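You operate a simulated robot arm through the tools that you are given. There is no shell and no other tool. Be economical: measure what you need, move in short steps, check, and stop when the job is done.

The job below is to be done with a simulated robot arm. You get a single attempt, and the scene is never put back.

## Task
Put the can marked "plain" from the top of small steel table on the middle shelf of green rack and the can labelled "berry" on the plate marked march.

Only the result counts: the job must be done as asked and must still hold three seconds after the hand-in. Knocking over, shifting, dropping, spilling or breaking anything else fails it.

## Robot
A 7-joint arm with a two-finger parallel gripper on a trunk, on a base that drives. Base frame: it is fixed to the floor where the robot stands at the start and does not move with it; the origin is under the middle of the robot, x ahead of it, y to its left, z up. Lengths are in mm, angles in degrees, forces in N, time in s.
With the tool pointing down near the work surface it reaches from about 320 to 740 mm from the robot's upright axis, wherever it stands. Its first joint turns from -115.0 to 115.0 degrees. Places, roughly: middle shelf of green rack [-1900, -2900, 1000]. Payload 3.91 kg.
The tool frame sits at the grasp point between the pads (the TCP): z along the fingers, y along the line on which they close. The tips reach 30 mm beyond it. The gripper opens to 110 mm. The fingers are 20 mm wide and 10 mm thick; the gripper's body (48 by 112 mm) begins 55 mm behind the TCP.
Orientation is that of the tool frame in the base frame, as a unit quaternion [w, x, y, z]. With the fingers straight down and closing along the base's y, the tool's x points along the base's -x, its y along +y and its z along -z.

## Interface
- The arm moves only by the tool jog_arm. Its argument "steps" is a list of rows, each a list of 2 entries, a list of its own where there are three numbers: the shift along the base's x, y, z in mm, then the turn, a rotation vector about the base's x, y, z in degrees. In form: [[[dx, dy, dz], [wx, wy, wz]], ...]. A call has 1 to 10 rows; each row shifts and turns the commanded pose from where the row before left it. "grip" is the opening, from 0 (shut) to 1 (fully open), set as the call begins (left out, the last holds). Each row takes 0.2 s and may step no farther than 50 mm and 8.6 degrees from the row before; otherwise, or with a gripper value out of range, the whole call is refused. Where a pose cannot be reached the arm comes as near as it can. A force on the tool above 40 N (or 10 N above the force at the start of the call, whichever is more), or a blocked arm, ends the call early, and 0.2 s more pass. Each finger travels about 108 mm/s and halts on what it meets, pressing with about 38 N; the grip force reading is that of the motor and also rises with nothing between the fingers. The clock runs only during rows and for 0.2 s after the last one: add rows that do not move to give the fingers time. It gives the time, the measured TCP pose, the force on the tool (base axes), the opening and the grip force at its end, in the units of the frame above (readings bear some noise), and new pictures: "pictures" is both (left out), scene, wrist or none.
- Cameras (640 x 400 px; columns grow to the right, rows downward): "scene" is now at [2.4, 116.2, 1572.7]; the picture's right is [-0.58, -0.81, 0.00], its down [-0.62, 0.44, -0.65] and it looks along [0.53, -0.38, -0.76] (base axes); focal length 277 px, centre (320, 200). "wrist" rides on the gripper at [-36, 0, -57] in the tool frame; the picture's right is [0.00, -1.00, 0.00], its down [0.97, 0.00, -0.24] and it looks along [0.24, 0.00, 0.97] (tool axes); focal length 218 px, centre (320, 200). There is no depth. A picture from a camera that has moved, and an enlarged one, comes with that camera's place and axes in the base frame and with its lens. The place of the scene camera against the robot may be out by one fixed shift of up to 25 mm in any direction.
- raise_lower(by): slides the trunk up (or, below 0, down) by that many mm; the arm and the scene camera ride with it, the base frame stays. It gives what a move gives, with no picture.
- base_move(legs): drives the robot by 1 to 6 legs, each [ahead, turn to the left] in mm and degrees, along the robot's own axes; the way and the turn of a leg run together, so that a leg with both is an arc; at most 1500 mm and 180 degrees a leg. The arm and the cameras ride along, it lands a little off, and it stops where it bumps. It gives what a move gives, and a new picture of the scene camera.
- head_to(pan, tilt): turns the head with the scene camera to pan (to the left, within 155 degrees either way) and tilt (down, from -29 to 69), counted from straight ahead of the robot. It gives what a move gives, and a new picture of the scene camera.
- zoom(camera, box): a new picture of the part [left, top, right, bottom] of that camera's present view, enlarged. It takes no simulated time.
- sign_off(): hands the job in; it is judged then, once.

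Go step by step. Nothing tells you exact positions but the pictures and the camera data: compare them with the known pose of the tool, close in by small moves and look again before you grip or let go. The budget is 120 turns and 170 pictures, counting those below and the enlarged ones. Unless the task says otherwise, let go and move clear before handing in, and close with one line.

The tools are called after "Call:" as name(argument=value, ...) on one line, values as JSON. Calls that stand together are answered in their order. jog_arm: Moves the arm, as the interface text tells. Its arguments: {"type":"object","properties":{"steps":{"type":"array"},"grip":{"type":"number"},"pictures":{"type":"string","enum":["both","scene","wrist","none"]}},"required":["steps"]} The other tools are called the same way: raise_lower (by) slides the trunk up or down; base_move (legs) drives the base; head_to (pan, tilt) turns the head that bears the scene camera; zoom (camera, box) takes an enlarged picture of a part of a camera's view; sign_off () hands the job in.

At the start:

```text
t: 0.0
ee_pos: [410.5, -232.5, 1025.4]
orientation: [0.0, 0.0, 1.0, 0.001]
wrist_force: [-0.4, 0.0, -0.5]
finger_gap: 110.0
grasp_force: 0.0
trunk travel left (down, up): [-675.0, 315.0]
robot x, y, heading: [0.4, 0.8, 0.2]
head pan, tilt: [-35.4, 49.7]
```

scene: 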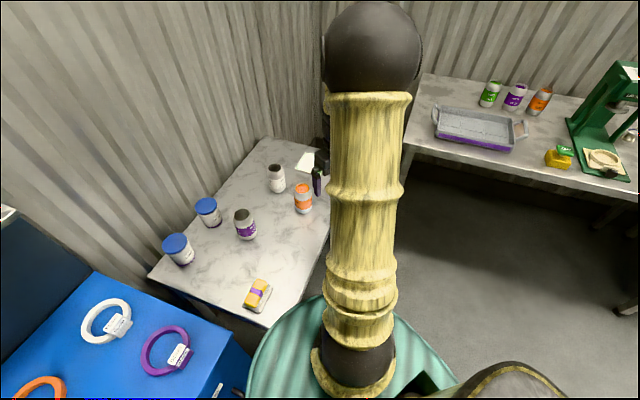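
wrist: 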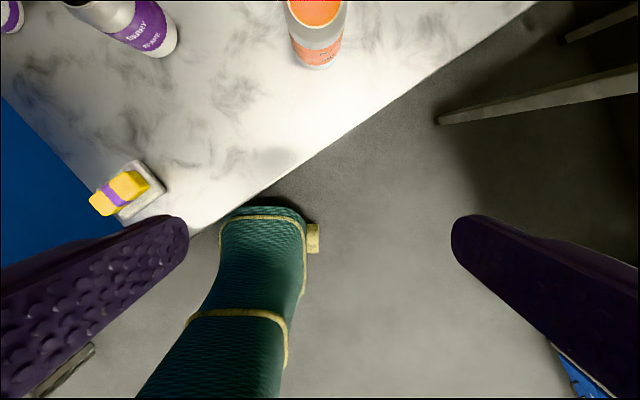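

I see a marble table ahead with several cans and a second table to the right with more cans. I'll look around to find the steel table, the rack and the plates.

Call:
zoom(camera="scene", box=[150, 130, 340, 320])

Call:
head_to(pan=-90, tilt=25)

Call:
head_to(pan=-150, tilt=20)

Call:
head_to(pan=60, tilt=25)

Call:
head_to(pan=140, tilt=20)

```text
2.11 times, centred on (245, 225) of scene
camera zoom: at [2.4, 116.2, 1572.7], right [-0.58, -0.81, 0.0], down [-0.62, 0.44, -0.65], along [0.53, -0.38, -0.76], focal length 582 px, centre (478, 147)
```

zoom: 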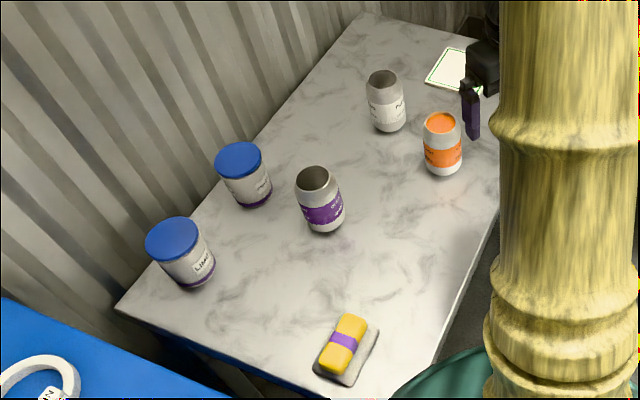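

```text
t: 1.2
ee_pos: [409.5, -233.4, 1026.0]
orientation: [0.001, 0.0, 1.0, 0.0]
wrist_force: [0.5, -0.1, 0.1]
finger_gap: 110.1
grasp_force: 0.0
trunk travel left (down, up): [-675.0, 315.0]
robot x, y, heading: [0.7, -0.8, -0.1]
head pan, tilt: [-90.0, 25.0]
camera scene: at [-60.5, 68.8, 1609.8], right [-1.0, 0.0, 0.0], down [0.0, 0.42, -0.91], along [0.0, -0.91, -0.42], focal length 277 px, centre (320, 200)
```

scene: 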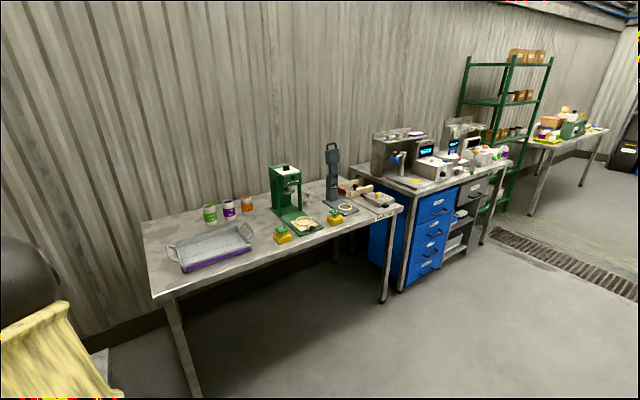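

```text
t: 2.5
ee_pos: [410.0, -234.2, 1025.1]
orientation: [0.0, 0.0, 1.0, 0.0]
wrist_force: [0.9, -0.1, -0.1]
finger_gap: 110.2
grasp_force: 0.2
trunk travel left (down, up): [-675.0, 315.0]
robot x, y, heading: [2.0, 1.1, -0.0]
head pan, tilt: [-150.0, 20.0]
camera scene: at [-141.2, 114.4, 1617.9], right [-0.5, 0.87, 0.0], down [0.3, 0.17, -0.94], along [-0.81, -0.47, -0.34], focal length 277 px, centre (320, 200)
```

scene: 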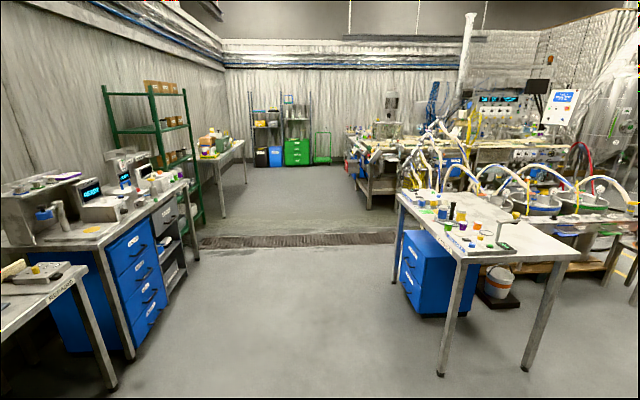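

```text
t: 5.6
ee_pos: [409.3, -232.1, 1025.0]
orientation: [0.001, 0.0, 1.0, 0.0]
wrist_force: [0.2, -0.1, 0.4]
finger_gap: 110.0
grasp_force: 0.2
trunk travel left (down, up): [-675.0, 315.0]
robot x, y, heading: [-1.3, 0.7, -0.1]
head pan, tilt: [60.0, 25.0]
camera scene: at [-14.5, 240.8, 1609.8], right [0.87, -0.5, 0.0], down [-0.21, -0.37, -0.91], along [0.45, 0.78, -0.42], focal length 277 px, centre (320, 200)
```

scene: 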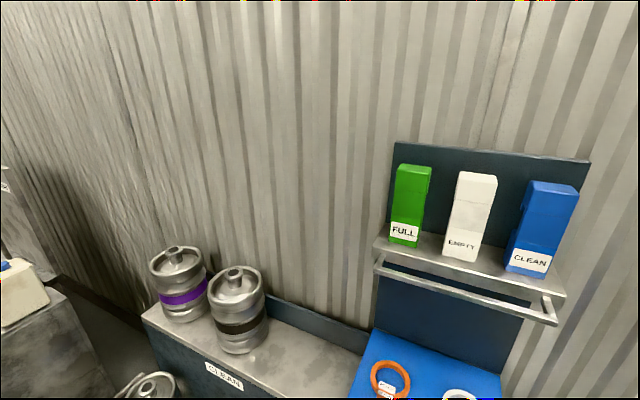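

```text
t: 7.1
ee_pos: [408.7, -232.5, 1024.4]
orientation: [-0.001, 0.001, 1.0, 0.0]
wrist_force: [-0.2, -0.2, 0.2]
finger_gap: 110.2
grasp_force: 0.1
trunk travel left (down, up): [-675.0, 315.0]
robot x, y, heading: [2.0, -1.3, -0.1]
head pan, tilt: [140.0, 20.0]
camera scene: at [-131.9, 220.9, 1617.9], right [0.64, 0.77, 0.0], down [0.26, -0.22, -0.94], along [-0.72, 0.6, -0.34], focal length 277 px, centre (320, 200)
```

scene: 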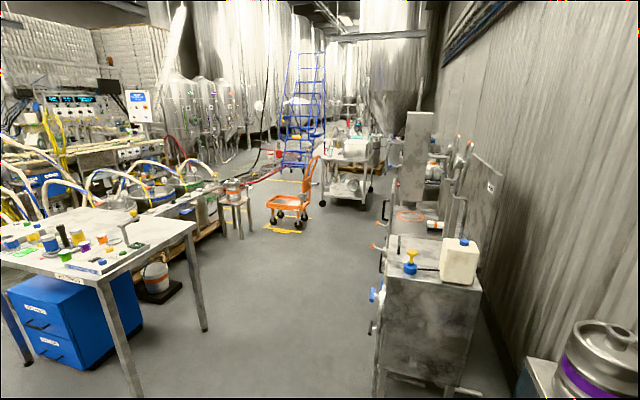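

Several tables; the green rack is down the right-hand wall. I'll zoom for labels.

Call:
head_to(pan=-130, tilt=25)

Call:
zoom(camera="scene", box=[200, 60, 460, 220])

Call:
zoom(camera="scene", box=[0, 120, 260, 280])

Call:
head_to(pan=-70, tilt=35)

Call:
head_to(pan=-15, tilt=50)

```text
t: 10.8
ee_pos: [408.9, -233.0, 1025.9]
orientation: [0.0, 0.0, 1.0, 0.001]
wrist_force: [0.2, -0.7, 0.6]
finger_gap: 110.0
grasp_force: 0.3
trunk travel left (down, up): [-675.0, 315.0]
robot x, y, heading: [0.3, 1.0, -0.0]
head pan, tilt: [-130.0, 25.0]
camera scene: at [-119.8, 90.4, 1609.8], right [-0.77, 0.64, 0.0], down [0.27, 0.32, -0.91], along [-0.58, -0.69, -0.42], focal length 277 px, centre (320, 200)
```

scene: 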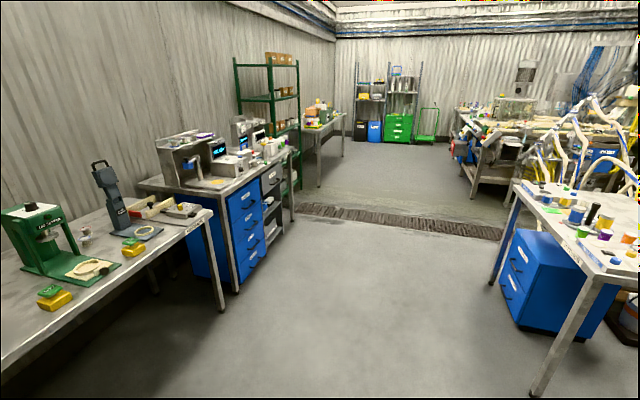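

```text
2.46 times, centred on (330, 140) of scene
camera zoom: at [-119.8, 90.4, 1609.8], right [-0.77, 0.64, 0.0], down [0.27, 0.32, -0.91], along [-0.58, -0.69, -0.42], focal length 681 px, centre (295, 348)
```

zoom: 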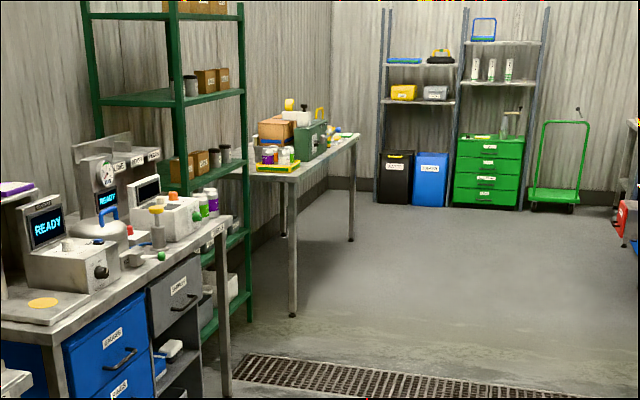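

```text
2.46 times, centred on (130, 200) of scene
camera zoom: at [-119.8, 90.4, 1609.8], right [-0.77, 0.64, 0.0], down [0.27, 0.32, -0.91], along [-0.58, -0.69, -0.42], focal length 681 px, centre (788, 200)
```

zoom: 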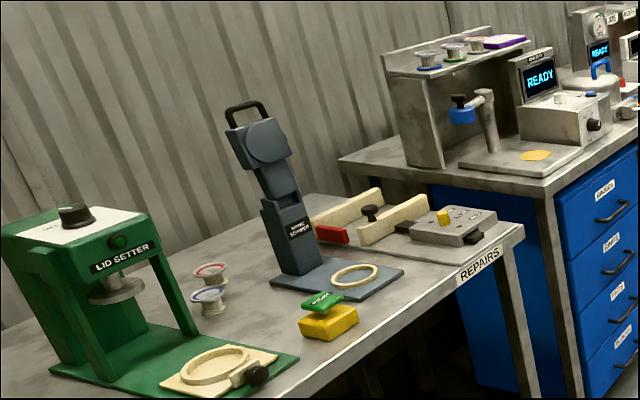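

```text
t: 12.1
ee_pos: [410.0, -234.3, 1024.2]
orientation: [0.0, 0.0, 1.0, 0.001]
wrist_force: [0.4, -0.8, 0.2]
finger_gap: 109.9
grasp_force: 0.1
trunk travel left (down, up): [-675.0, 315.0]
robot x, y, heading: [3.0, 0.9, 0.1]
head pan, tilt: [-70.0, 35.0]
camera scene: at [-30.5, 78.2, 1594.0], right [-0.94, -0.34, 0.0], down [-0.2, 0.54, -0.82], along [0.28, -0.77, -0.57], focal length 277 px, centre (320, 200)
```

scene: 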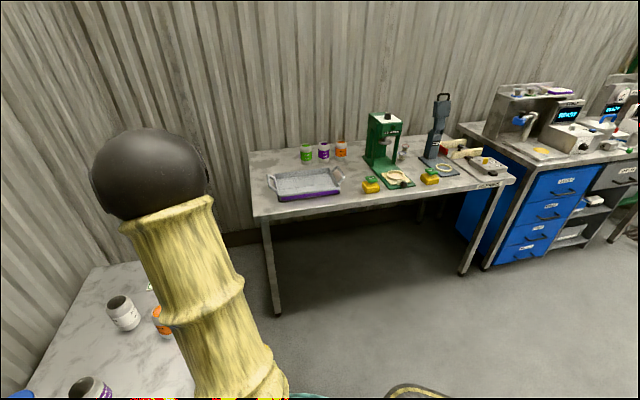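

```text
t: 13.4
ee_pos: [409.5, -234.7, 1024.4]
orientation: [0.0, 0.0, 1.0, -0.001]
wrist_force: [0.0, 0.5, 0.3]
finger_gap: 109.9
grasp_force: 0.1
trunk travel left (down, up): [-675.0, 315.0]
robot x, y, heading: [-0.7, -1.4, 0.4]
head pan, tilt: [-15.0, 50.0]
camera scene: at [13.8, 141.0, 1572.3], right [-0.26, -0.97, 0.0], down [-0.74, 0.2, -0.64], along [0.62, -0.17, -0.77], focal length 277 px, centre (320, 200)
```

scene: 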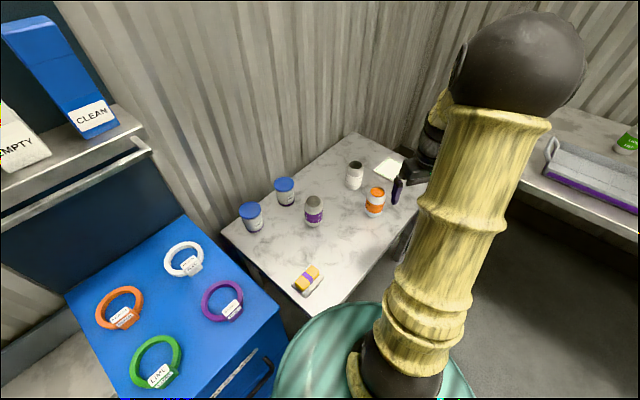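

Call:
zoom(camera="scene", box=[230, 130, 430, 255])

Call:
head_to(pan=-25, tilt=45)

Call:
jog_arm(steps=[[[0, 50, 0], [0, 0, 0]], [[0, 50, 0], [0, 0, 0]], [[0, 0, 0], [0, 0, 0]]])

```text
3.20 times, centred on (330, 192) of scene
camera zoom: at [13.8, 141.0, 1572.3], right [-0.26, -0.97, 0.0], down [-0.74, 0.2, -0.64], along [0.62, -0.17, -0.77], focal length 885 px, centre (288, 224)
```

zoom: 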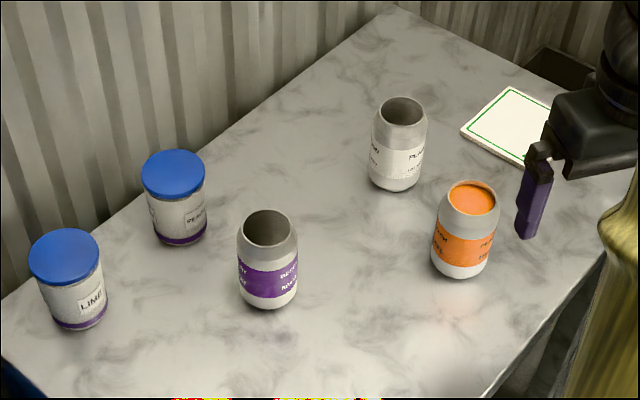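

```text
t: 14.1
ee_pos: [409.5, -233.1, 1025.9]
orientation: [0.0, 0.0, 1.0, 0.0]
wrist_force: [-0.2, -0.6, -0.9]
finger_gap: 110.1
grasp_force: 0.0
trunk travel left (down, up): [-675.0, 315.0]
robot x, y, heading: [2.8, 0.1, -0.2]
head pan, tilt: [-25.0, 45.0]
camera scene: at [13.2, 126.7, 1579.2], right [-0.42, -0.91, 0.0], down [-0.64, 0.3, -0.71], along [0.64, -0.3, -0.71], focal length 277 px, centre (320, 200)
```

scene: 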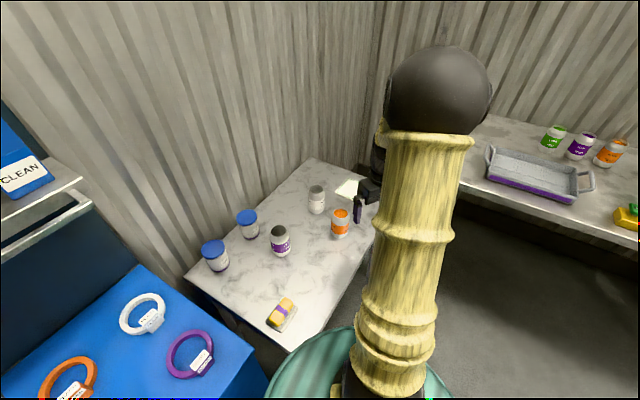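

```text
t: 14.9
ee_pos: [410.5, -132.4, 1024.7]
orientation: [0.0, 0.0, 1.0, 0.0]
wrist_force: [0.4, 0.1, -0.5]
finger_gap: 109.8
grasp_force: 0.0
trunk travel left (down, up): [-675.0, 315.0]
robot x, y, heading: [0.0, -0.5, -0.2]
head pan, tilt: [-25.0, 45.0]
camera scene: at [13.2, 126.3, 1579.2], right [-0.42, -0.91, 0.0], down [-0.64, 0.3, -0.71], along [0.64, -0.3, -0.71], focal length 277 px, centre (320, 200)
camera wrist: at [446.5, -133.8, 1082.3], right [0.0, -1.0, 0.0], down [-0.97, 0.0, 0.24], along [-0.24, 0.0, -0.97], focal length 218 px, centre (320, 200)
```

scene: 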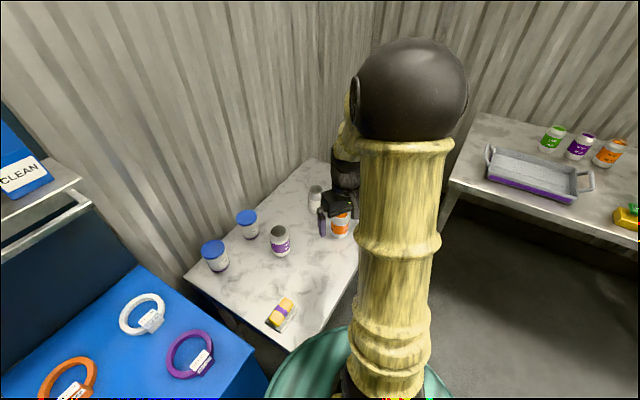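
wrist: 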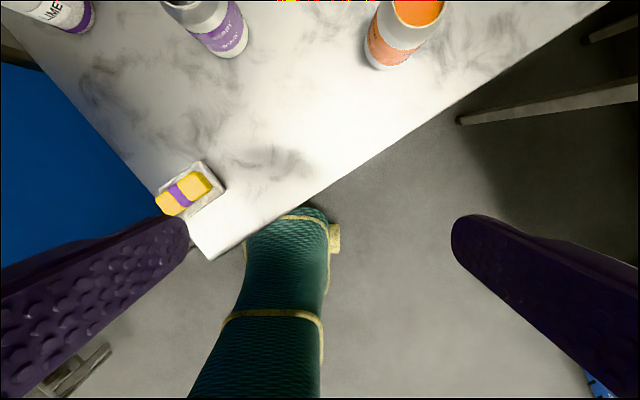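

Call:
jog_arm(steps=[[[40, 0, 25], [0, -8, 0]], [[40, 0, 25], [0, -8, 0]], [[40, 0, 20], [0, -8, 0]], [[40, 0, 0], [0, -8, 0]], [[0, 0, 0], [0, 0, 0]]], pictures="wrist")

```text
t: 16.1
ee_pos: [571.1, -132.2, 1096.3]
orientation: [0.277, 0.0, 0.961, 0.0]
wrist_force: [-0.7, -0.1, 0.4]
finger_gap: 110.2
grasp_force: 0.0
trunk travel left (down, up): [-675.0, 315.0]
robot x, y, heading: [1.9, 3.2, -0.1]
head pan, tilt: [-25.0, 45.0]
camera wrist: at [571.7, -132.3, 1165.3], right [0.0, -1.0, 0.0], down [-0.95, 0.0, -0.31], along [0.31, 0.0, -0.95], focal length 218 px, centre (320, 200)
```

wrist: 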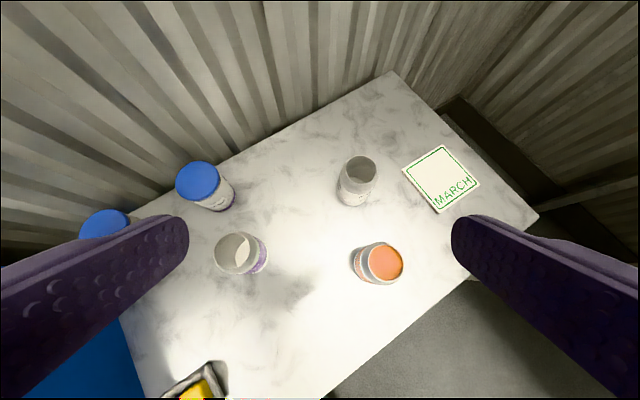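

Call:
zoom(camera="wrist", box=[190, 140, 430, 290])

Call:
zoom(camera="scene", box=[260, 170, 360, 270])

Call:
zoom(camera="scene", box=[530, 115, 640, 185])

```text
2.67 times, centred on (310, 215) of wrist
camera zoom: at [571.7, -132.3, 1165.3], right [0.0, -1.0, 0.0], down [-0.95, 0.0, -0.31], along [0.31, 0.0, -0.95], focal length 582 px, centre (347, 160)
```

zoom: 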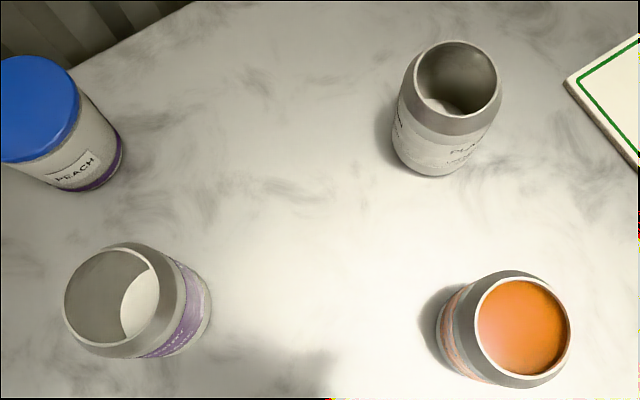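

```text
4.00 times, centred on (310, 220) of scene
camera zoom: at [12.9, 126.8, 1579.2], right [-0.42, -0.91, 0.0], down [-0.64, 0.3, -0.71], along [0.64, -0.3, -0.71], focal length 1106 px, centre (360, 120)
```

zoom: 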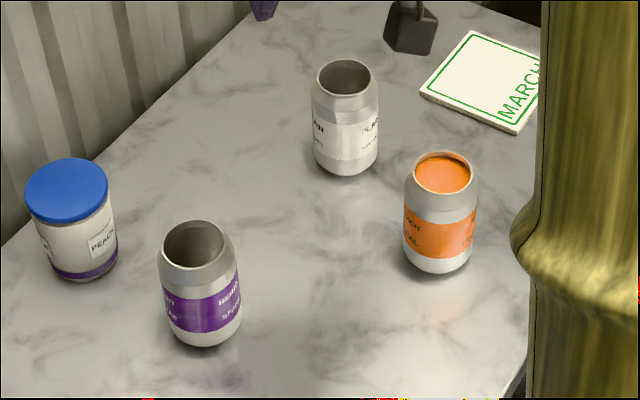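

```text
5.71 times, centred on (585, 150) of scene
camera zoom: at [12.9, 126.8, 1579.2], right [-0.42, -0.91, 0.0], down [-0.64, 0.3, -0.71], along [0.64, -0.3, -0.71], focal length 1580 px, centre (-1194, 486)
```

zoom: 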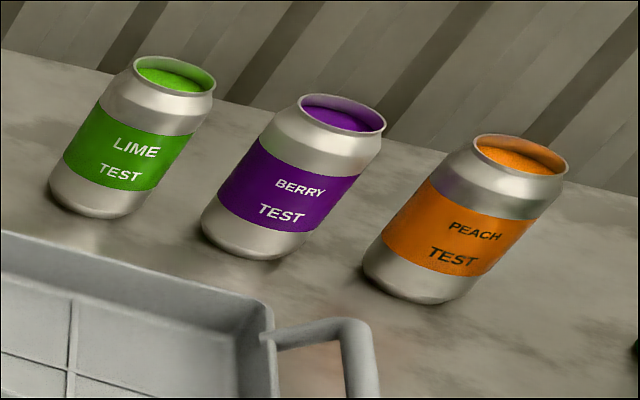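

The zoom is sharp, so I'll use it to check for competing cans near the rack and on other tables.

Call:
head_to(pan=-125, tilt=20)

Call:
zoom(camera="scene", box=[230, 60, 330, 120])

Call:
zoom(camera="scene", box=[250, 100, 330, 150])

Call:
zoom(camera="scene", box=[170, 110, 270, 170])

```text
t: 17.9
ee_pos: [569.9, -131.7, 1096.5]
orientation: [0.276, 0.0, 0.961, 0.0]
wrist_force: [-0.8, 0.1, 0.7]
finger_gap: 110.0
grasp_force: 0.1
trunk travel left (down, up): [-675.0, 315.0]
robot x, y, heading: [-2.2, 1.8, 0.1]
head pan, tilt: [-125.0, 20.0]
camera scene: at [-113.9, 84.7, 1617.9], right [-0.82, 0.57, 0.0], down [0.2, 0.28, -0.94], along [-0.54, -0.77, -0.34], focal length 277 px, centre (320, 200)
```

scene: 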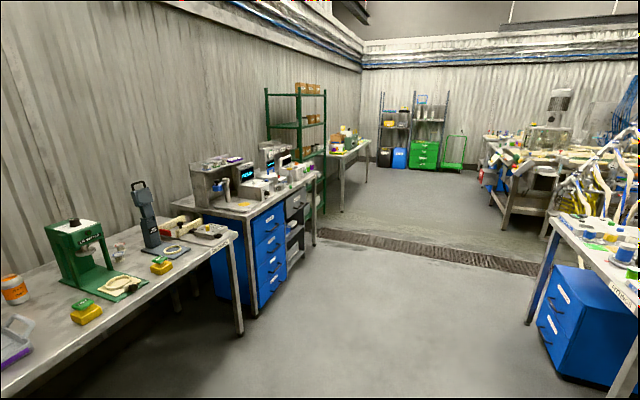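

```text
6.40 times, centred on (280, 90) of scene
camera zoom: at [-113.9, 84.7, 1617.9], right [-0.82, 0.57, 0.0], down [0.2, 0.28, -0.94], along [-0.54, -0.77, -0.34], focal length 1770 px, centre (576, 904)
```

zoom: 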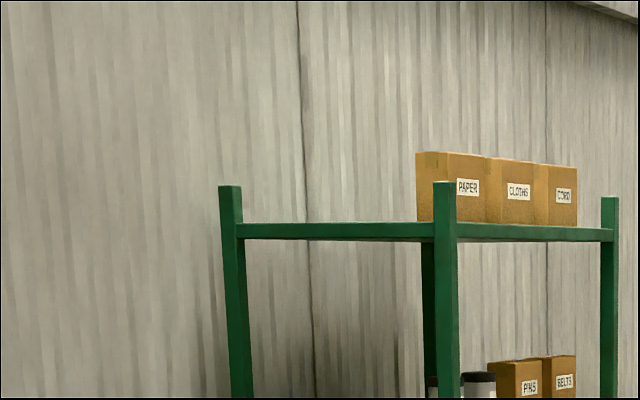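

```text
8.00 times, centred on (290, 125) of scene
camera zoom: at [-113.9, 84.7, 1617.9], right [-0.82, 0.57, 0.0], down [0.2, 0.28, -0.94], along [-0.54, -0.77, -0.34], focal length 2212 px, centre (560, 800)
```

zoom: 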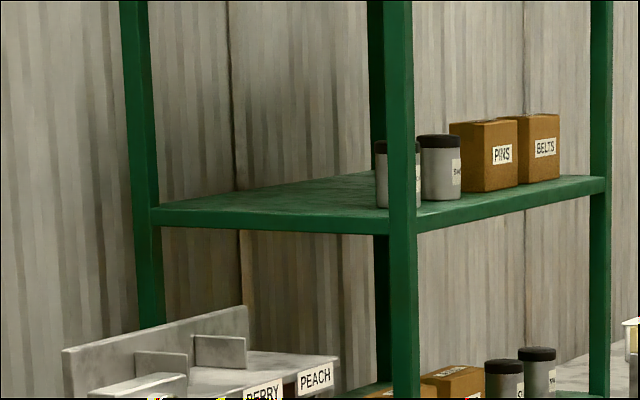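

```text
6.40 times, centred on (220, 140) of scene
camera zoom: at [-113.9, 84.7, 1617.9], right [-0.82, 0.57, 0.0], down [0.2, 0.28, -0.94], along [-0.54, -0.77, -0.34], focal length 1770 px, centre (960, 584)
```

zoom: 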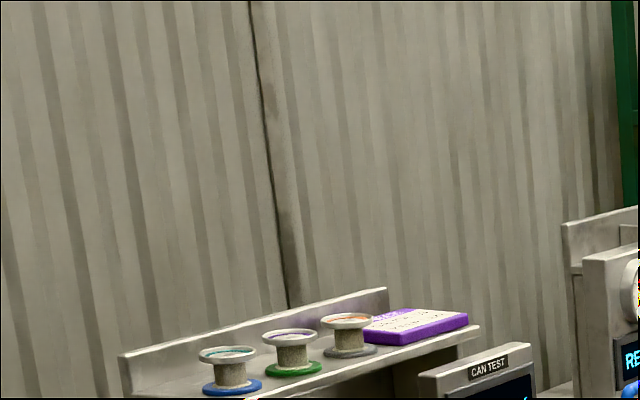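

Call:
zoom(camera="scene", box=[250, 135, 350, 200])

Call:
zoom(camera="scene", box=[320, 120, 380, 165])

Call:
zoom(camera="scene", box=[540, 200, 640, 280])

Call:
head_to(pan=155, tilt=20)

Call:
zoom(camera="scene", box=[0, 180, 240, 310])

```text
6.15 times, centred on (300, 168) of scene
camera zoom: at [-113.9, 84.7, 1617.9], right [-0.82, 0.57, 0.0], down [0.2, 0.28, -0.94], along [-0.54, -0.77, -0.34], focal length 1702 px, centre (443, 400)
```

zoom: 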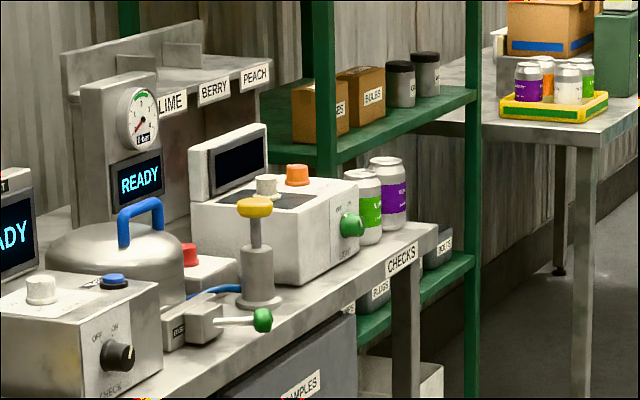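

```text
8.89 times, centred on (350, 142) of scene
camera zoom: at [-113.9, 84.7, 1617.9], right [-0.82, 0.57, 0.0], down [0.2, 0.28, -0.94], along [-0.54, -0.77, -0.34], focal length 2458 px, centre (53, 711)
```

zoom: 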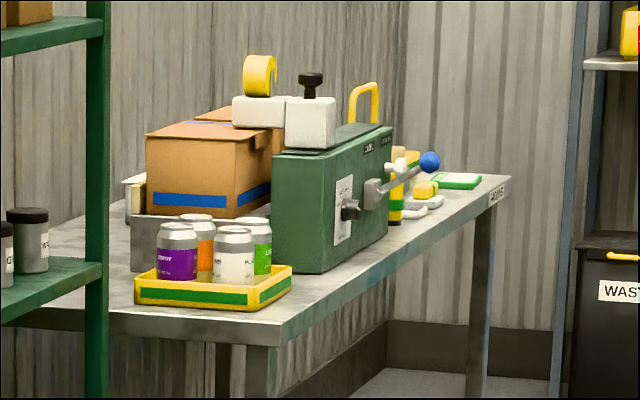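

```text
5.00 times, centred on (590, 240) of scene
camera zoom: at [-113.9, 84.7, 1617.9], right [-0.82, 0.57, 0.0], down [0.2, 0.28, -0.94], along [-0.54, -0.77, -0.34], focal length 1383 px, centre (-1030, 0)
```

zoom: 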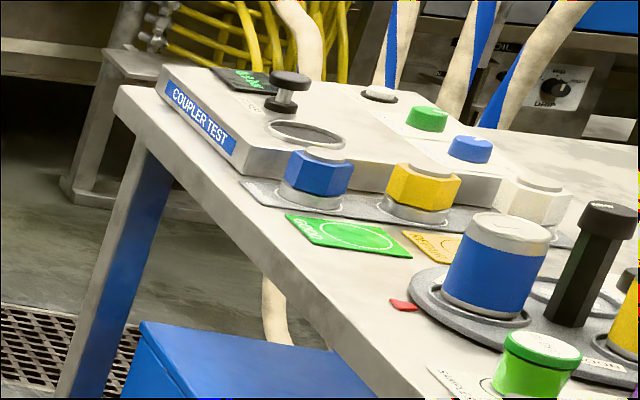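

```text
t: 21.7
ee_pos: [569.7, -131.5, 1097.2]
orientation: [0.275, 0.0, 0.961, 0.0]
wrist_force: [0.4, 0.9, 0.3]
finger_gap: 109.9
grasp_force: 0.1
trunk travel left (down, up): [-675.0, 315.0]
robot x, y, heading: [-4.3, 0.7, 0.1]
head pan, tilt: [154.7, 20.0]
camera scene: at [-144.7, 200.9, 1617.9], right [0.43, 0.9, 0.0], down [0.31, -0.15, -0.94], along [-0.85, 0.4, -0.34], focal length 277 px, centre (320, 200)
```

scene: 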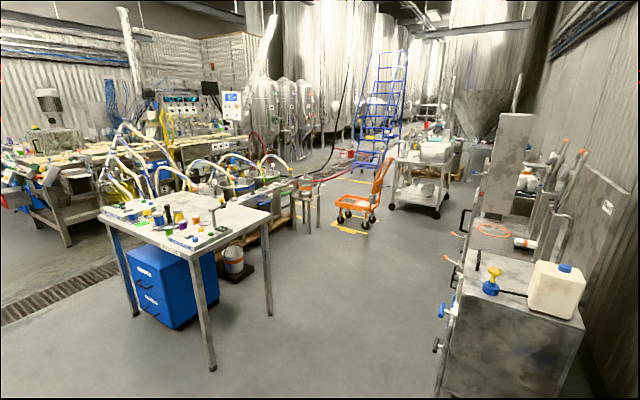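

```text
2.67 times, centred on (120, 245) of scene
camera zoom: at [-144.7, 200.9, 1617.9], right [0.43, 0.9, 0.0], down [0.31, -0.15, -0.94], along [-0.85, 0.4, -0.34], focal length 738 px, centre (853, 80)
```

zoom: 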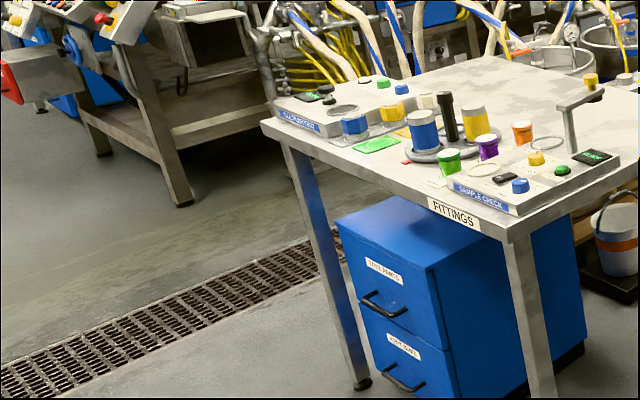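

This small table holds PLAIN, BERRY (purple) and PEACH cans plus the MARCH plate. Estimated positions are plain ~(735,-202), berry ~(597,-7) and plate ~(766,-401). I'll drive 250 mm along the table edge so that all of them are in reach.

Call:
base_move(legs=[[0, -56], [250, 0], [0, 56]])

Call:
head_to(pan=0, tilt=50)

Call:
jog_arm(steps=[[[0, 0, 0], [0, 0, 0]]], pictures="wrist")

```text
t: 23.1
ee_pos: [534.8, -229.2, 1096.6]
orientation: [0.274, 0.085, 0.958, -0.024]
wrist_force: [0.6, 0.5, 0.2]
finger_gap: 109.9
grasp_force: 0.0
trunk travel left (down, up): [-675.0, 315.0]
robot x, y, heading: [-4.1, 2.2, -8.9]
head pan, tilt: [154.7, 20.0]
stopped in leg 1: the robot was blocked; the commanded pose is now the measured one
camera scene: at [-116.3, 221.5, 1617.9], right [0.56, 0.83, 0.0], down [0.28, -0.19, -0.94], along [-0.78, 0.53, -0.34], focal length 277 px, centre (320, 200)
```

scene: 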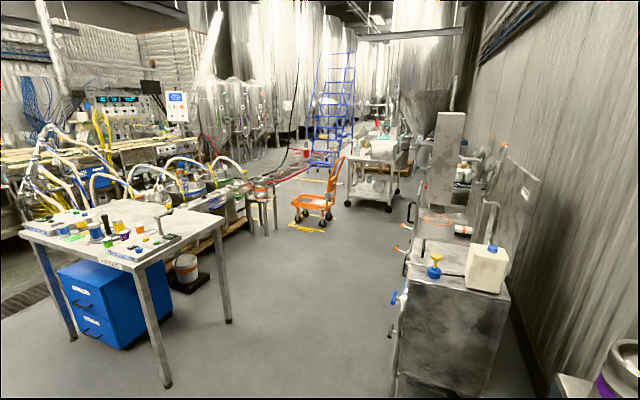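

```text
t: 25.5
ee_pos: [534.2, -229.0, 1096.1]
orientation: [0.275, 0.084, 0.958, -0.024]
wrist_force: [0.8, -0.7, 0.9]
finger_gap: 110.0
grasp_force: 0.0
trunk travel left (down, up): [-675.0, 315.0]
robot x, y, heading: [-2.4, -0.8, -9.3]
head pan, tilt: [0.0, 50.0]
camera scene: at [36.4, 156.9, 1572.3], right [-0.16, -0.99, 0.0], down [-0.76, 0.12, -0.64], along [0.63, -0.1, -0.77], focal length 277 px, centre (320, 200)
```

scene: 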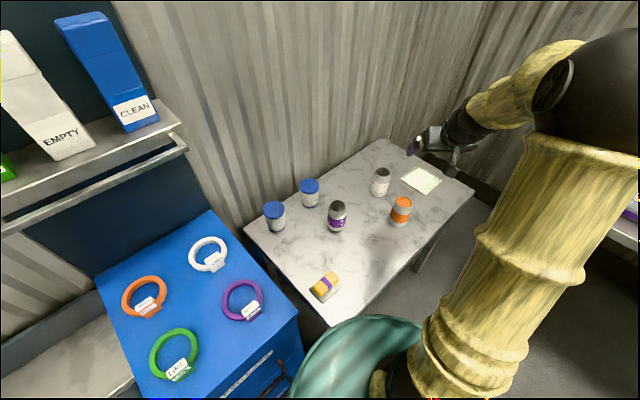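

```text
t: 25.9
ee_pos: [535.0, -229.7, 1096.6]
orientation: [0.274, 0.084, 0.958, -0.025]
wrist_force: [-0.1, 0.4, 0.2]
finger_gap: 110.0
grasp_force: 0.1
trunk travel left (down, up): [-675.0, 315.0]
robot x, y, heading: [-4.7, 5.7, -8.8]
head pan, tilt: [0.0, 50.0]
camera wrist: at [535.7, -229.6, 1164.9], right [-0.17, -0.98, 0.0], down [-0.94, 0.17, -0.31], along [0.31, -0.05, -0.95], focal length 218 px, centre (320, 200)
```

wrist: 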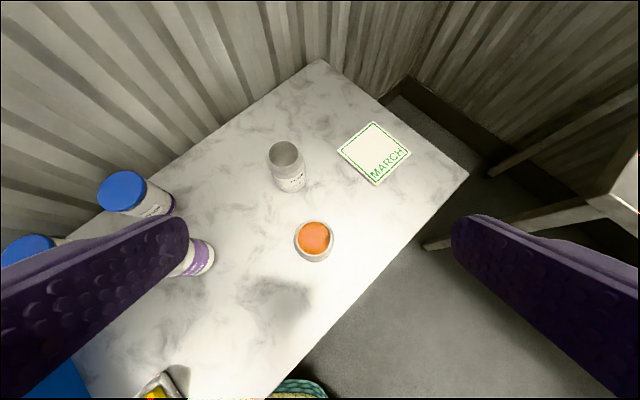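

The turn was blocked after 9°. I'll look down around the base to see what it touched.

Call:
head_to(pan=60, tilt=69)

Call:
head_to(pan=-90, tilt=69)

Call:
head_to(pan=150, tilt=69)

```text
t: 27.2
ee_pos: [535.4, -230.2, 1095.9]
orientation: [0.274, 0.084, 0.958, -0.024]
wrist_force: [0.4, 0.5, 0.5]
finger_gap: 109.9
grasp_force: 0.1
trunk travel left (down, up): [-675.0, 315.0]
robot x, y, heading: [-4.3, 2.1, -8.9]
head pan, tilt: [60.0, 68.8]
camera scene: at [-4.4, 212.4, 1550.4], right [0.78, -0.63, 0.0], down [-0.59, -0.72, -0.36], along [0.23, 0.28, -0.93], focal length 277 px, centre (320, 200)
```

scene: 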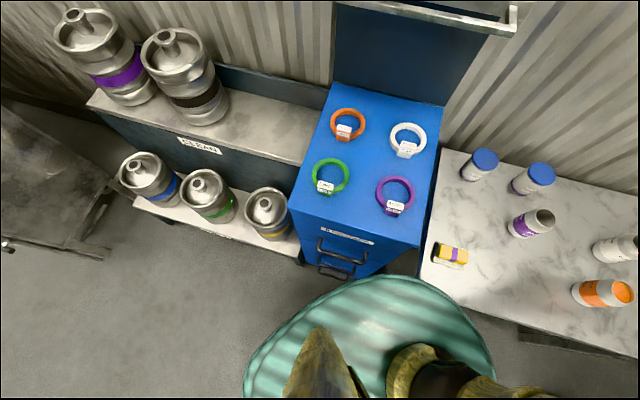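

```text
t: 29.5
ee_pos: [535.9, -229.9, 1097.1]
orientation: [0.275, 0.084, 0.957, -0.024]
wrist_force: [0.1, -0.2, -0.7]
finger_gap: 110.1
grasp_force: 0.1
trunk travel left (down, up): [-675.0, 315.0]
robot x, y, heading: [-4.6, 0.5, -9.0]
head pan, tilt: [-90.0, 68.8]
camera scene: at [-48.2, 113.6, 1550.3], right [-0.99, 0.16, 0.0], down [0.15, 0.92, -0.36], along [-0.06, -0.36, -0.93], focal length 277 px, centre (320, 200)
```

scene: 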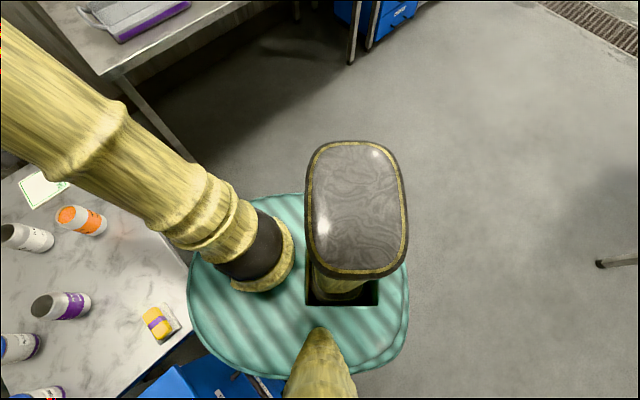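

```text
t: 32.9
ee_pos: [535.3, -229.5, 1096.5]
orientation: [0.275, 0.083, 0.958, -0.024]
wrist_force: [0.7, 0.0, 0.0]
finger_gap: 110.0
grasp_force: 0.0
trunk travel left (down, up): [-675.0, 315.0]
robot x, y, heading: [-5.0, 0.5, -8.9]
head pan, tilt: [150.0, 68.8]
camera scene: at [-82.9, 204.1, 1550.3], right [0.63, 0.78, 0.0], down [0.72, -0.59, -0.36], along [-0.28, 0.23, -0.93], focal length 277 px, centre (320, 200)
```

scene: 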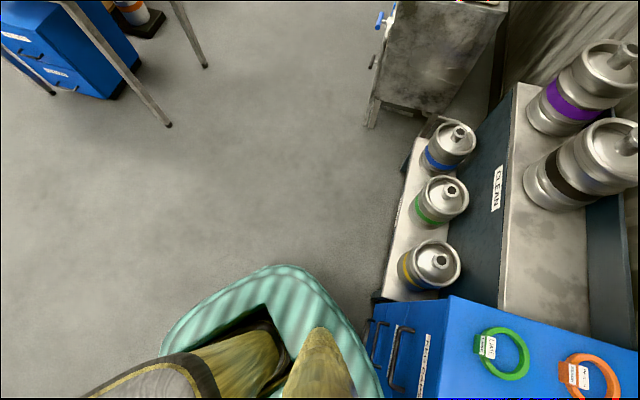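

The base is rounded-square and seems to be catching the blue cabinet or the table on its left. I'll back away first, turn in the open, then come in alongside the table without a final turn.

Call:
base_move(legs=[[-200, 0], [0, -30.5], [400, 0]])

Call:
head_to(pan=45, tilt=55)

```text
t: 38.1
ee_pos: [455.9, -703.1, 1096.9]
orientation: [0.259, 0.335, 0.901, -0.097]
wrist_force: [-0.4, 0.0, -0.8]
finger_gap: 109.9
grasp_force: 0.0
trunk travel left (down, up): [-675.0, 315.0]
robot x, y, heading: [110.7, -230.3, -39.5]
head pan, tilt: [150.0, 68.8]
camera scene: at [143.7, -12.5, 1550.4], right [0.94, 0.35, 0.0], down [0.32, -0.87, -0.36], along [-0.13, 0.34, -0.93], focal length 277 px, centre (320, 200)
```

scene: 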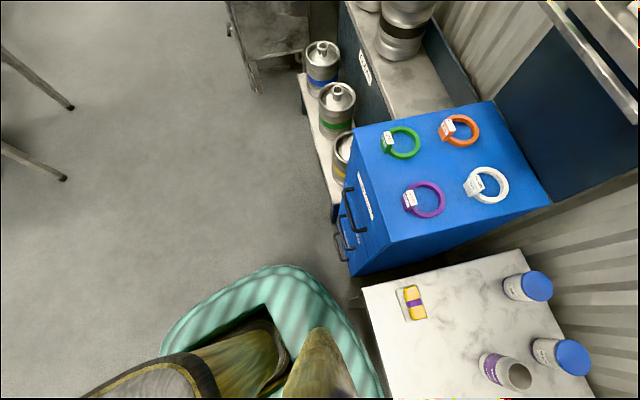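

```text
t: 39.9
ee_pos: [456.2, -702.0, 1096.6]
orientation: [0.258, 0.336, 0.901, -0.096]
wrist_force: [-0.4, -0.3, 0.7]
finger_gap: 110.0
grasp_force: 0.0
trunk travel left (down, up): [-675.0, 315.0]
robot x, y, heading: [113.3, -229.7, -39.8]
head pan, tilt: [45.0, 55.0]
camera scene: at [234.2, -57.9, 1565.8], right [0.09, -1.0, 0.0], down [-0.82, -0.07, -0.57], along [0.57, 0.05, -0.82], focal length 277 px, centre (320, 200)
```

scene: 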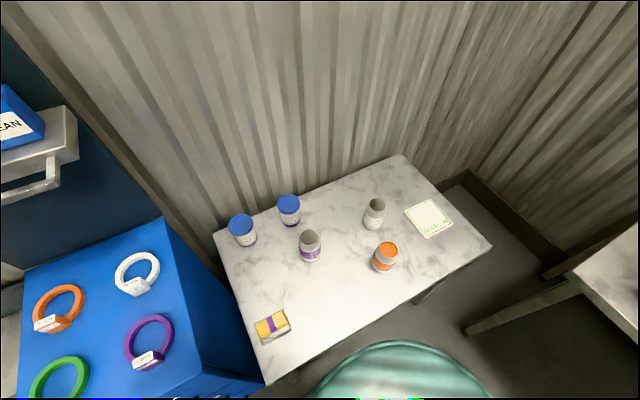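

The robot is now alongside the table with a clear view. I'll swing the arm back over the table.

Call:
jog_arm(steps=[[[8, 46, 0], [0, 0, 5]], [[8, 46, 0], [0, 0, 5]], [[8, 46, 0], [0, 0, 5]], [[8, 46, 0], [0, 0, 5]], [[9, 46, 0], [0, 0, 5]], [[9, 46, 0], [0, 0, 5]], [[9, 46, 0], [0, 0, 5]], [[9, 46, 0], [0, 0, 5]]], pictures="none")

Call:
jog_arm(steps=[[[5, 46, 0], [0, 0, 5]], [[5, 46, 0], [0, 0, 5]], [[5, 46, 0], [0, 0, 5]], [[5, 46, 0], [0, 0, 5]], [[0, 40, 0], [0, 0, 4.7]], [[0, 0, 0], [0, 0, 0]]])

```text
t: 41.7
ee_pos: [523.2, -334.4, 1095.8]
orientation: [0.276, 0.006, 0.961, -0.002]
wrist_force: [0.8, -0.9, 0.3]
finger_gap: 110.0
grasp_force: 0.2
trunk travel left (down, up): [-675.0, 315.0]
robot x, y, heading: [111.8, -229.0, -39.8]
head pan, tilt: [45.0, 55.0]
```

```text
t: 43.1
ee_pos: [543.8, -108.5, 1097.1]
orientation: [0.27, -0.2, 0.94, 0.058]
wrist_force: [-0.2, 0.5, -0.3]
finger_gap: 110.0
grasp_force: 0.0
trunk travel left (down, up): [-675.0, 315.0]
robot x, y, heading: [111.5, -229.1, -40.0]
head pan, tilt: [45.0, 55.0]
camera scene: at [234.1, -58.0, 1565.8], right [0.09, -1.0, 0.0], down [-0.82, -0.07, -0.57], along [0.57, 0.05, -0.82], focal length 277 px, centre (320, 200)
camera wrist: at [544.4, -108.7, 1165.4], right [0.4, -0.91, 0.0], down [-0.87, -0.38, -0.31], along [0.28, 0.13, -0.95], focal length 218 px, centre (320, 200)
```

scene: 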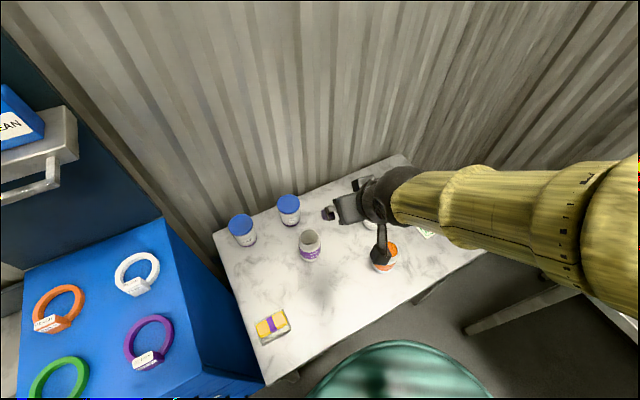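
wrist: 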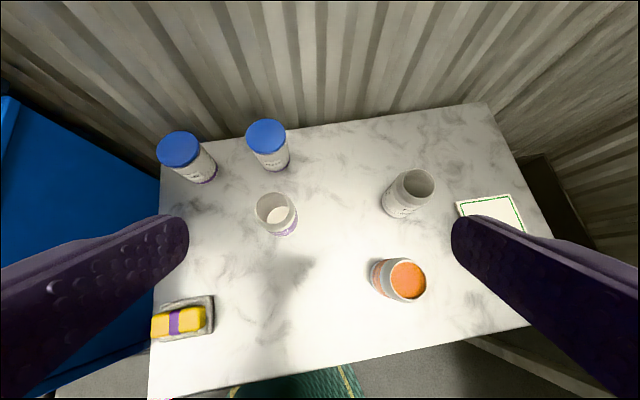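

I have the berry can at about (600,-5). I'll move above it with the tool vertical and look.

Call:
jog_arm(steps=[[[10, 20, 0], [-3.2, 7.3, 0]], [[10, 20, 0], [-3.2, 7.3, 0]], [[10, 20, -20], [-3.2, 7.3, 0]], [[10, 20, -40], [-3.2, 7.3, 0]], [[10, 20, -40], [0, 0, 0]], [[6, 3, -40], [0, 0, 0]], [[0, 0, 0], [0, 0, 0]]])

```text
t: 44.7
ee_pos: [598.9, -8.1, 956.0]
orientation: [0.0, -0.206, 0.979, 0.001]
wrist_force: [0.2, 0.2, 0.0]
finger_gap: 109.9
grasp_force: 0.1
trunk travel left (down, up): [-675.0, 315.0]
robot x, y, heading: [112.5, -229.3, -39.9]
head pan, tilt: [45.0, 55.0]
camera scene: at [234.2, -57.8, 1565.8], right [0.09, -1.0, 0.0], down [-0.82, -0.07, -0.57], along [0.57, 0.05, -0.82], focal length 277 px, centre (320, 200)
camera wrist: at [633.7, 6.6, 1014.5], right [0.4, -0.91, 0.0], down [-0.89, -0.39, 0.24], along [-0.22, -0.1, -0.97], focal length 218 px, centre (320, 200)
```

scene: 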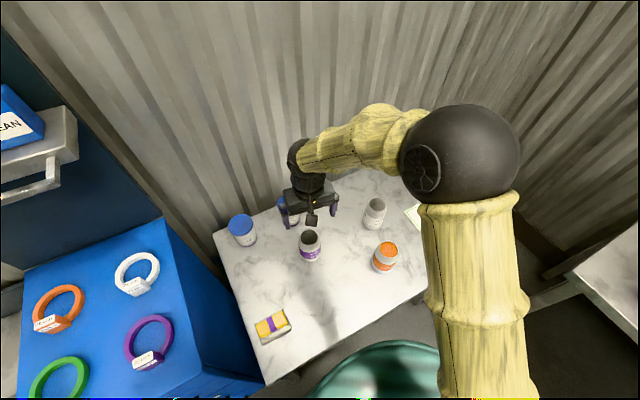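
wrist: 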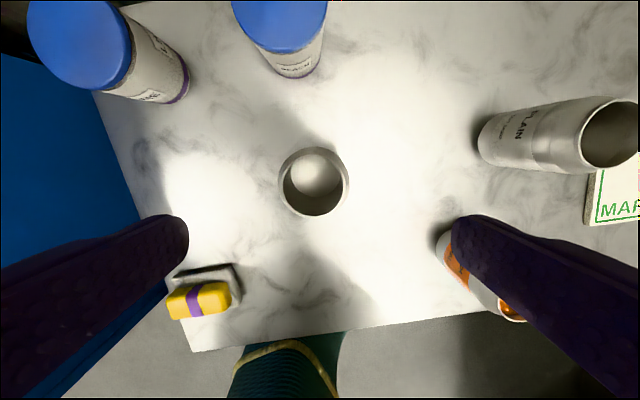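

The berry can is nearly centred under the tool, so I'll correct by a few mm, descend and grip.

Call:
jog_arm(steps=[[[4, 6, -40], [0, 0, 0]], [[0, 0, -40], [0, 0, 0]], [[0, 0, 0], [0, 0, 0]]])

```text
t: 45.5
ee_pos: [604.8, -2.7, 878.5]
orientation: [0.001, -0.206, 0.978, 0.001]
wrist_force: [-0.5, 0.3, -0.3]
finger_gap: 110.1
grasp_force: 0.1
trunk travel left (down, up): [-675.0, 315.0]
robot x, y, heading: [111.0, -226.7, -39.8]
head pan, tilt: [45.0, 55.0]
camera scene: at [234.2, -57.9, 1565.8], right [0.09, -1.0, 0.0], down [-0.82, -0.07, -0.57], along [0.57, 0.05, -0.82], focal length 277 px, centre (320, 200)
camera wrist: at [637.8, 11.6, 935.9], right [0.4, -0.91, 0.0], down [-0.89, -0.39, 0.24], along [-0.22, -0.09, -0.97], focal length 218 px, centre (320, 200)
```

scene: 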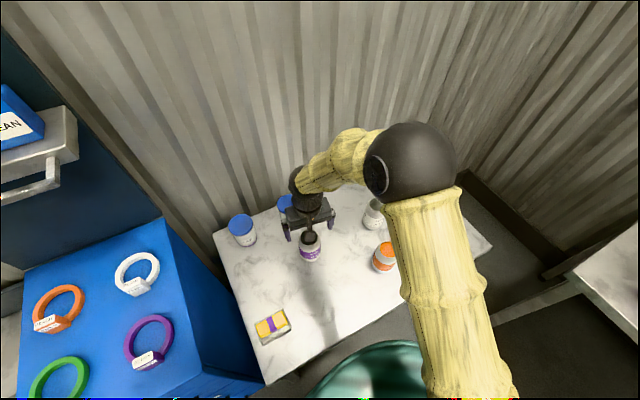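
wrist: 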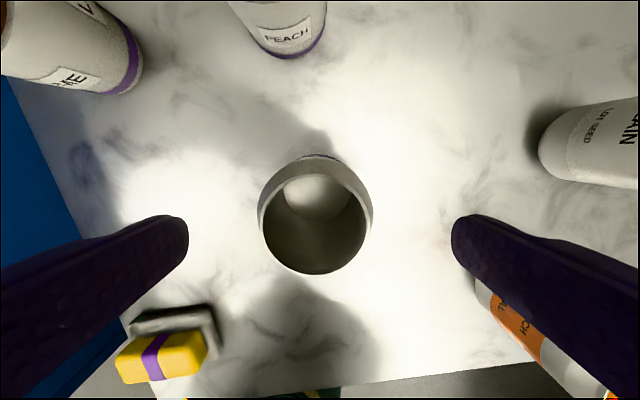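

Call:
jog_arm(steps=[[[1, 3, -30], [0, 0, 0]], [[0, 0, -30], [0, 0, 0]], [[0, 0, -24], [0, 0, 0]], [[0, 0, 0], [0, 0, 0]]])

```text
t: 46.5
ee_pos: [605.9, 0.9, 793.0]
orientation: [0.001, -0.206, 0.979, 0.001]
wrist_force: [0.5, -0.4, 0.0]
finger_gap: 110.1
grasp_force: 0.0
trunk travel left (down, up): [-675.0, 315.0]
robot x, y, heading: [110.5, -230.1, -39.9]
head pan, tilt: [45.0, 55.0]
camera scene: at [234.3, -57.7, 1565.7], right [0.09, -1.0, 0.0], down [-0.82, -0.07, -0.57], along [0.57, 0.05, -0.82], focal length 277 px, centre (320, 200)
camera wrist: at [639.5, 15.6, 850.7], right [0.4, -0.92, 0.0], down [-0.89, -0.39, 0.24], along [-0.22, -0.09, -0.97], focal length 218 px, centre (320, 200)
```

scene: 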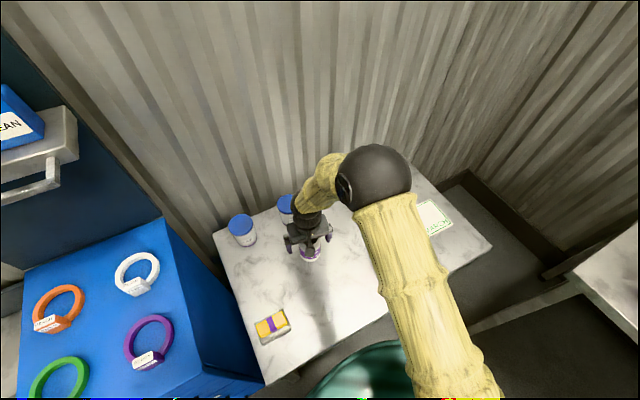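
wrist: 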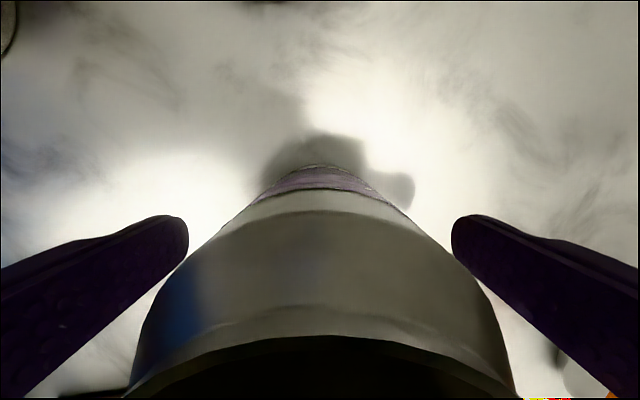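

The can sits evenly between the fingers. I'll close and lift slightly.

Call:
jog_arm(grip=0, steps=[[[0, 0, 0], [0, 0, 0]], [[0, 0, 0], [0, 0, 0]], [[0, 0, 0], [0, 0, 0]], [[0, 0, 0], [0, 0, 0]]], pictures="none")

Call:
jog_arm(steps=[[[0, 0, 40], [0, 0, 0]], [[0, 0, 40], [0, 0, 0]], [[0, 0, 40], [0, 0, 0]], [[0, 0, 40], [0, 0, 0]], [[0, 0, 0], [0, 0, 0]]])

```text
t: 47.5
ee_pos: [605.4, 1.5, 793.2]
orientation: [0.0, -0.206, 0.978, 0.001]
wrist_force: [-0.1, 0.4, -1.1]
finger_gap: 64.1
grasp_force: 38.3
trunk travel left (down, up): [-675.0, 315.0]
robot x, y, heading: [109.2, -225.7, -39.9]
head pan, tilt: [45.0, 55.0]
```

```text
t: 48.7
ee_pos: [606.8, 2.5, 951.6]
orientation: [0.001, -0.207, 0.978, 0.001]
wrist_force: [0.1, 0.2, -0.9]
finger_gap: 64.3
grasp_force: 38.4
trunk travel left (down, up): [-675.0, 315.0]
robot x, y, heading: [108.3, -229.1, -39.8]
head pan, tilt: [45.0, 55.0]
camera scene: at [234.4, -57.7, 1565.7], right [0.09, -1.0, 0.0], down [-0.82, -0.07, -0.57], along [0.57, 0.05, -0.82], focal length 277 px, centre (320, 200)
camera wrist: at [640.5, 16.6, 1011.1], right [0.4, -0.92, 0.0], down [-0.89, -0.39, 0.24], along [-0.22, -0.09, -0.97], focal length 218 px, centre (320, 200)
```

scene: 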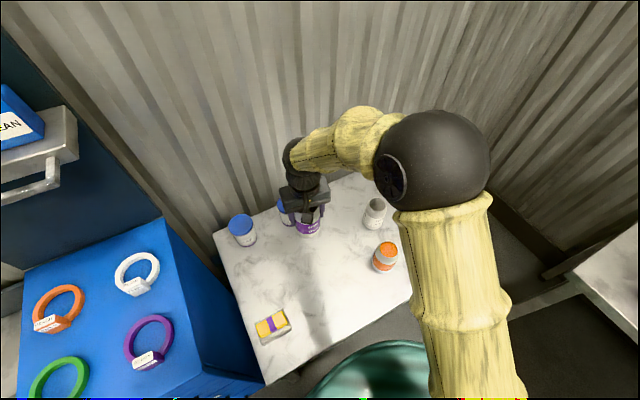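
wrist: 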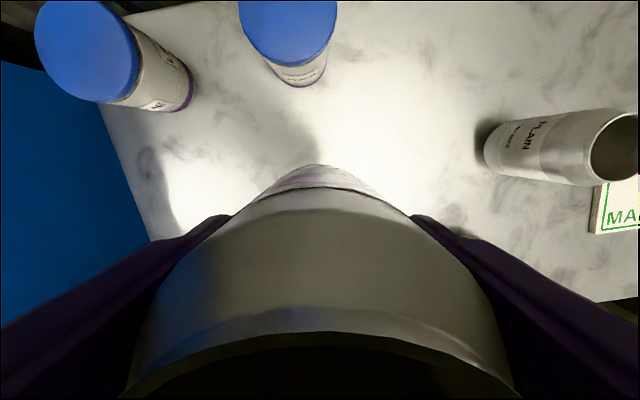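

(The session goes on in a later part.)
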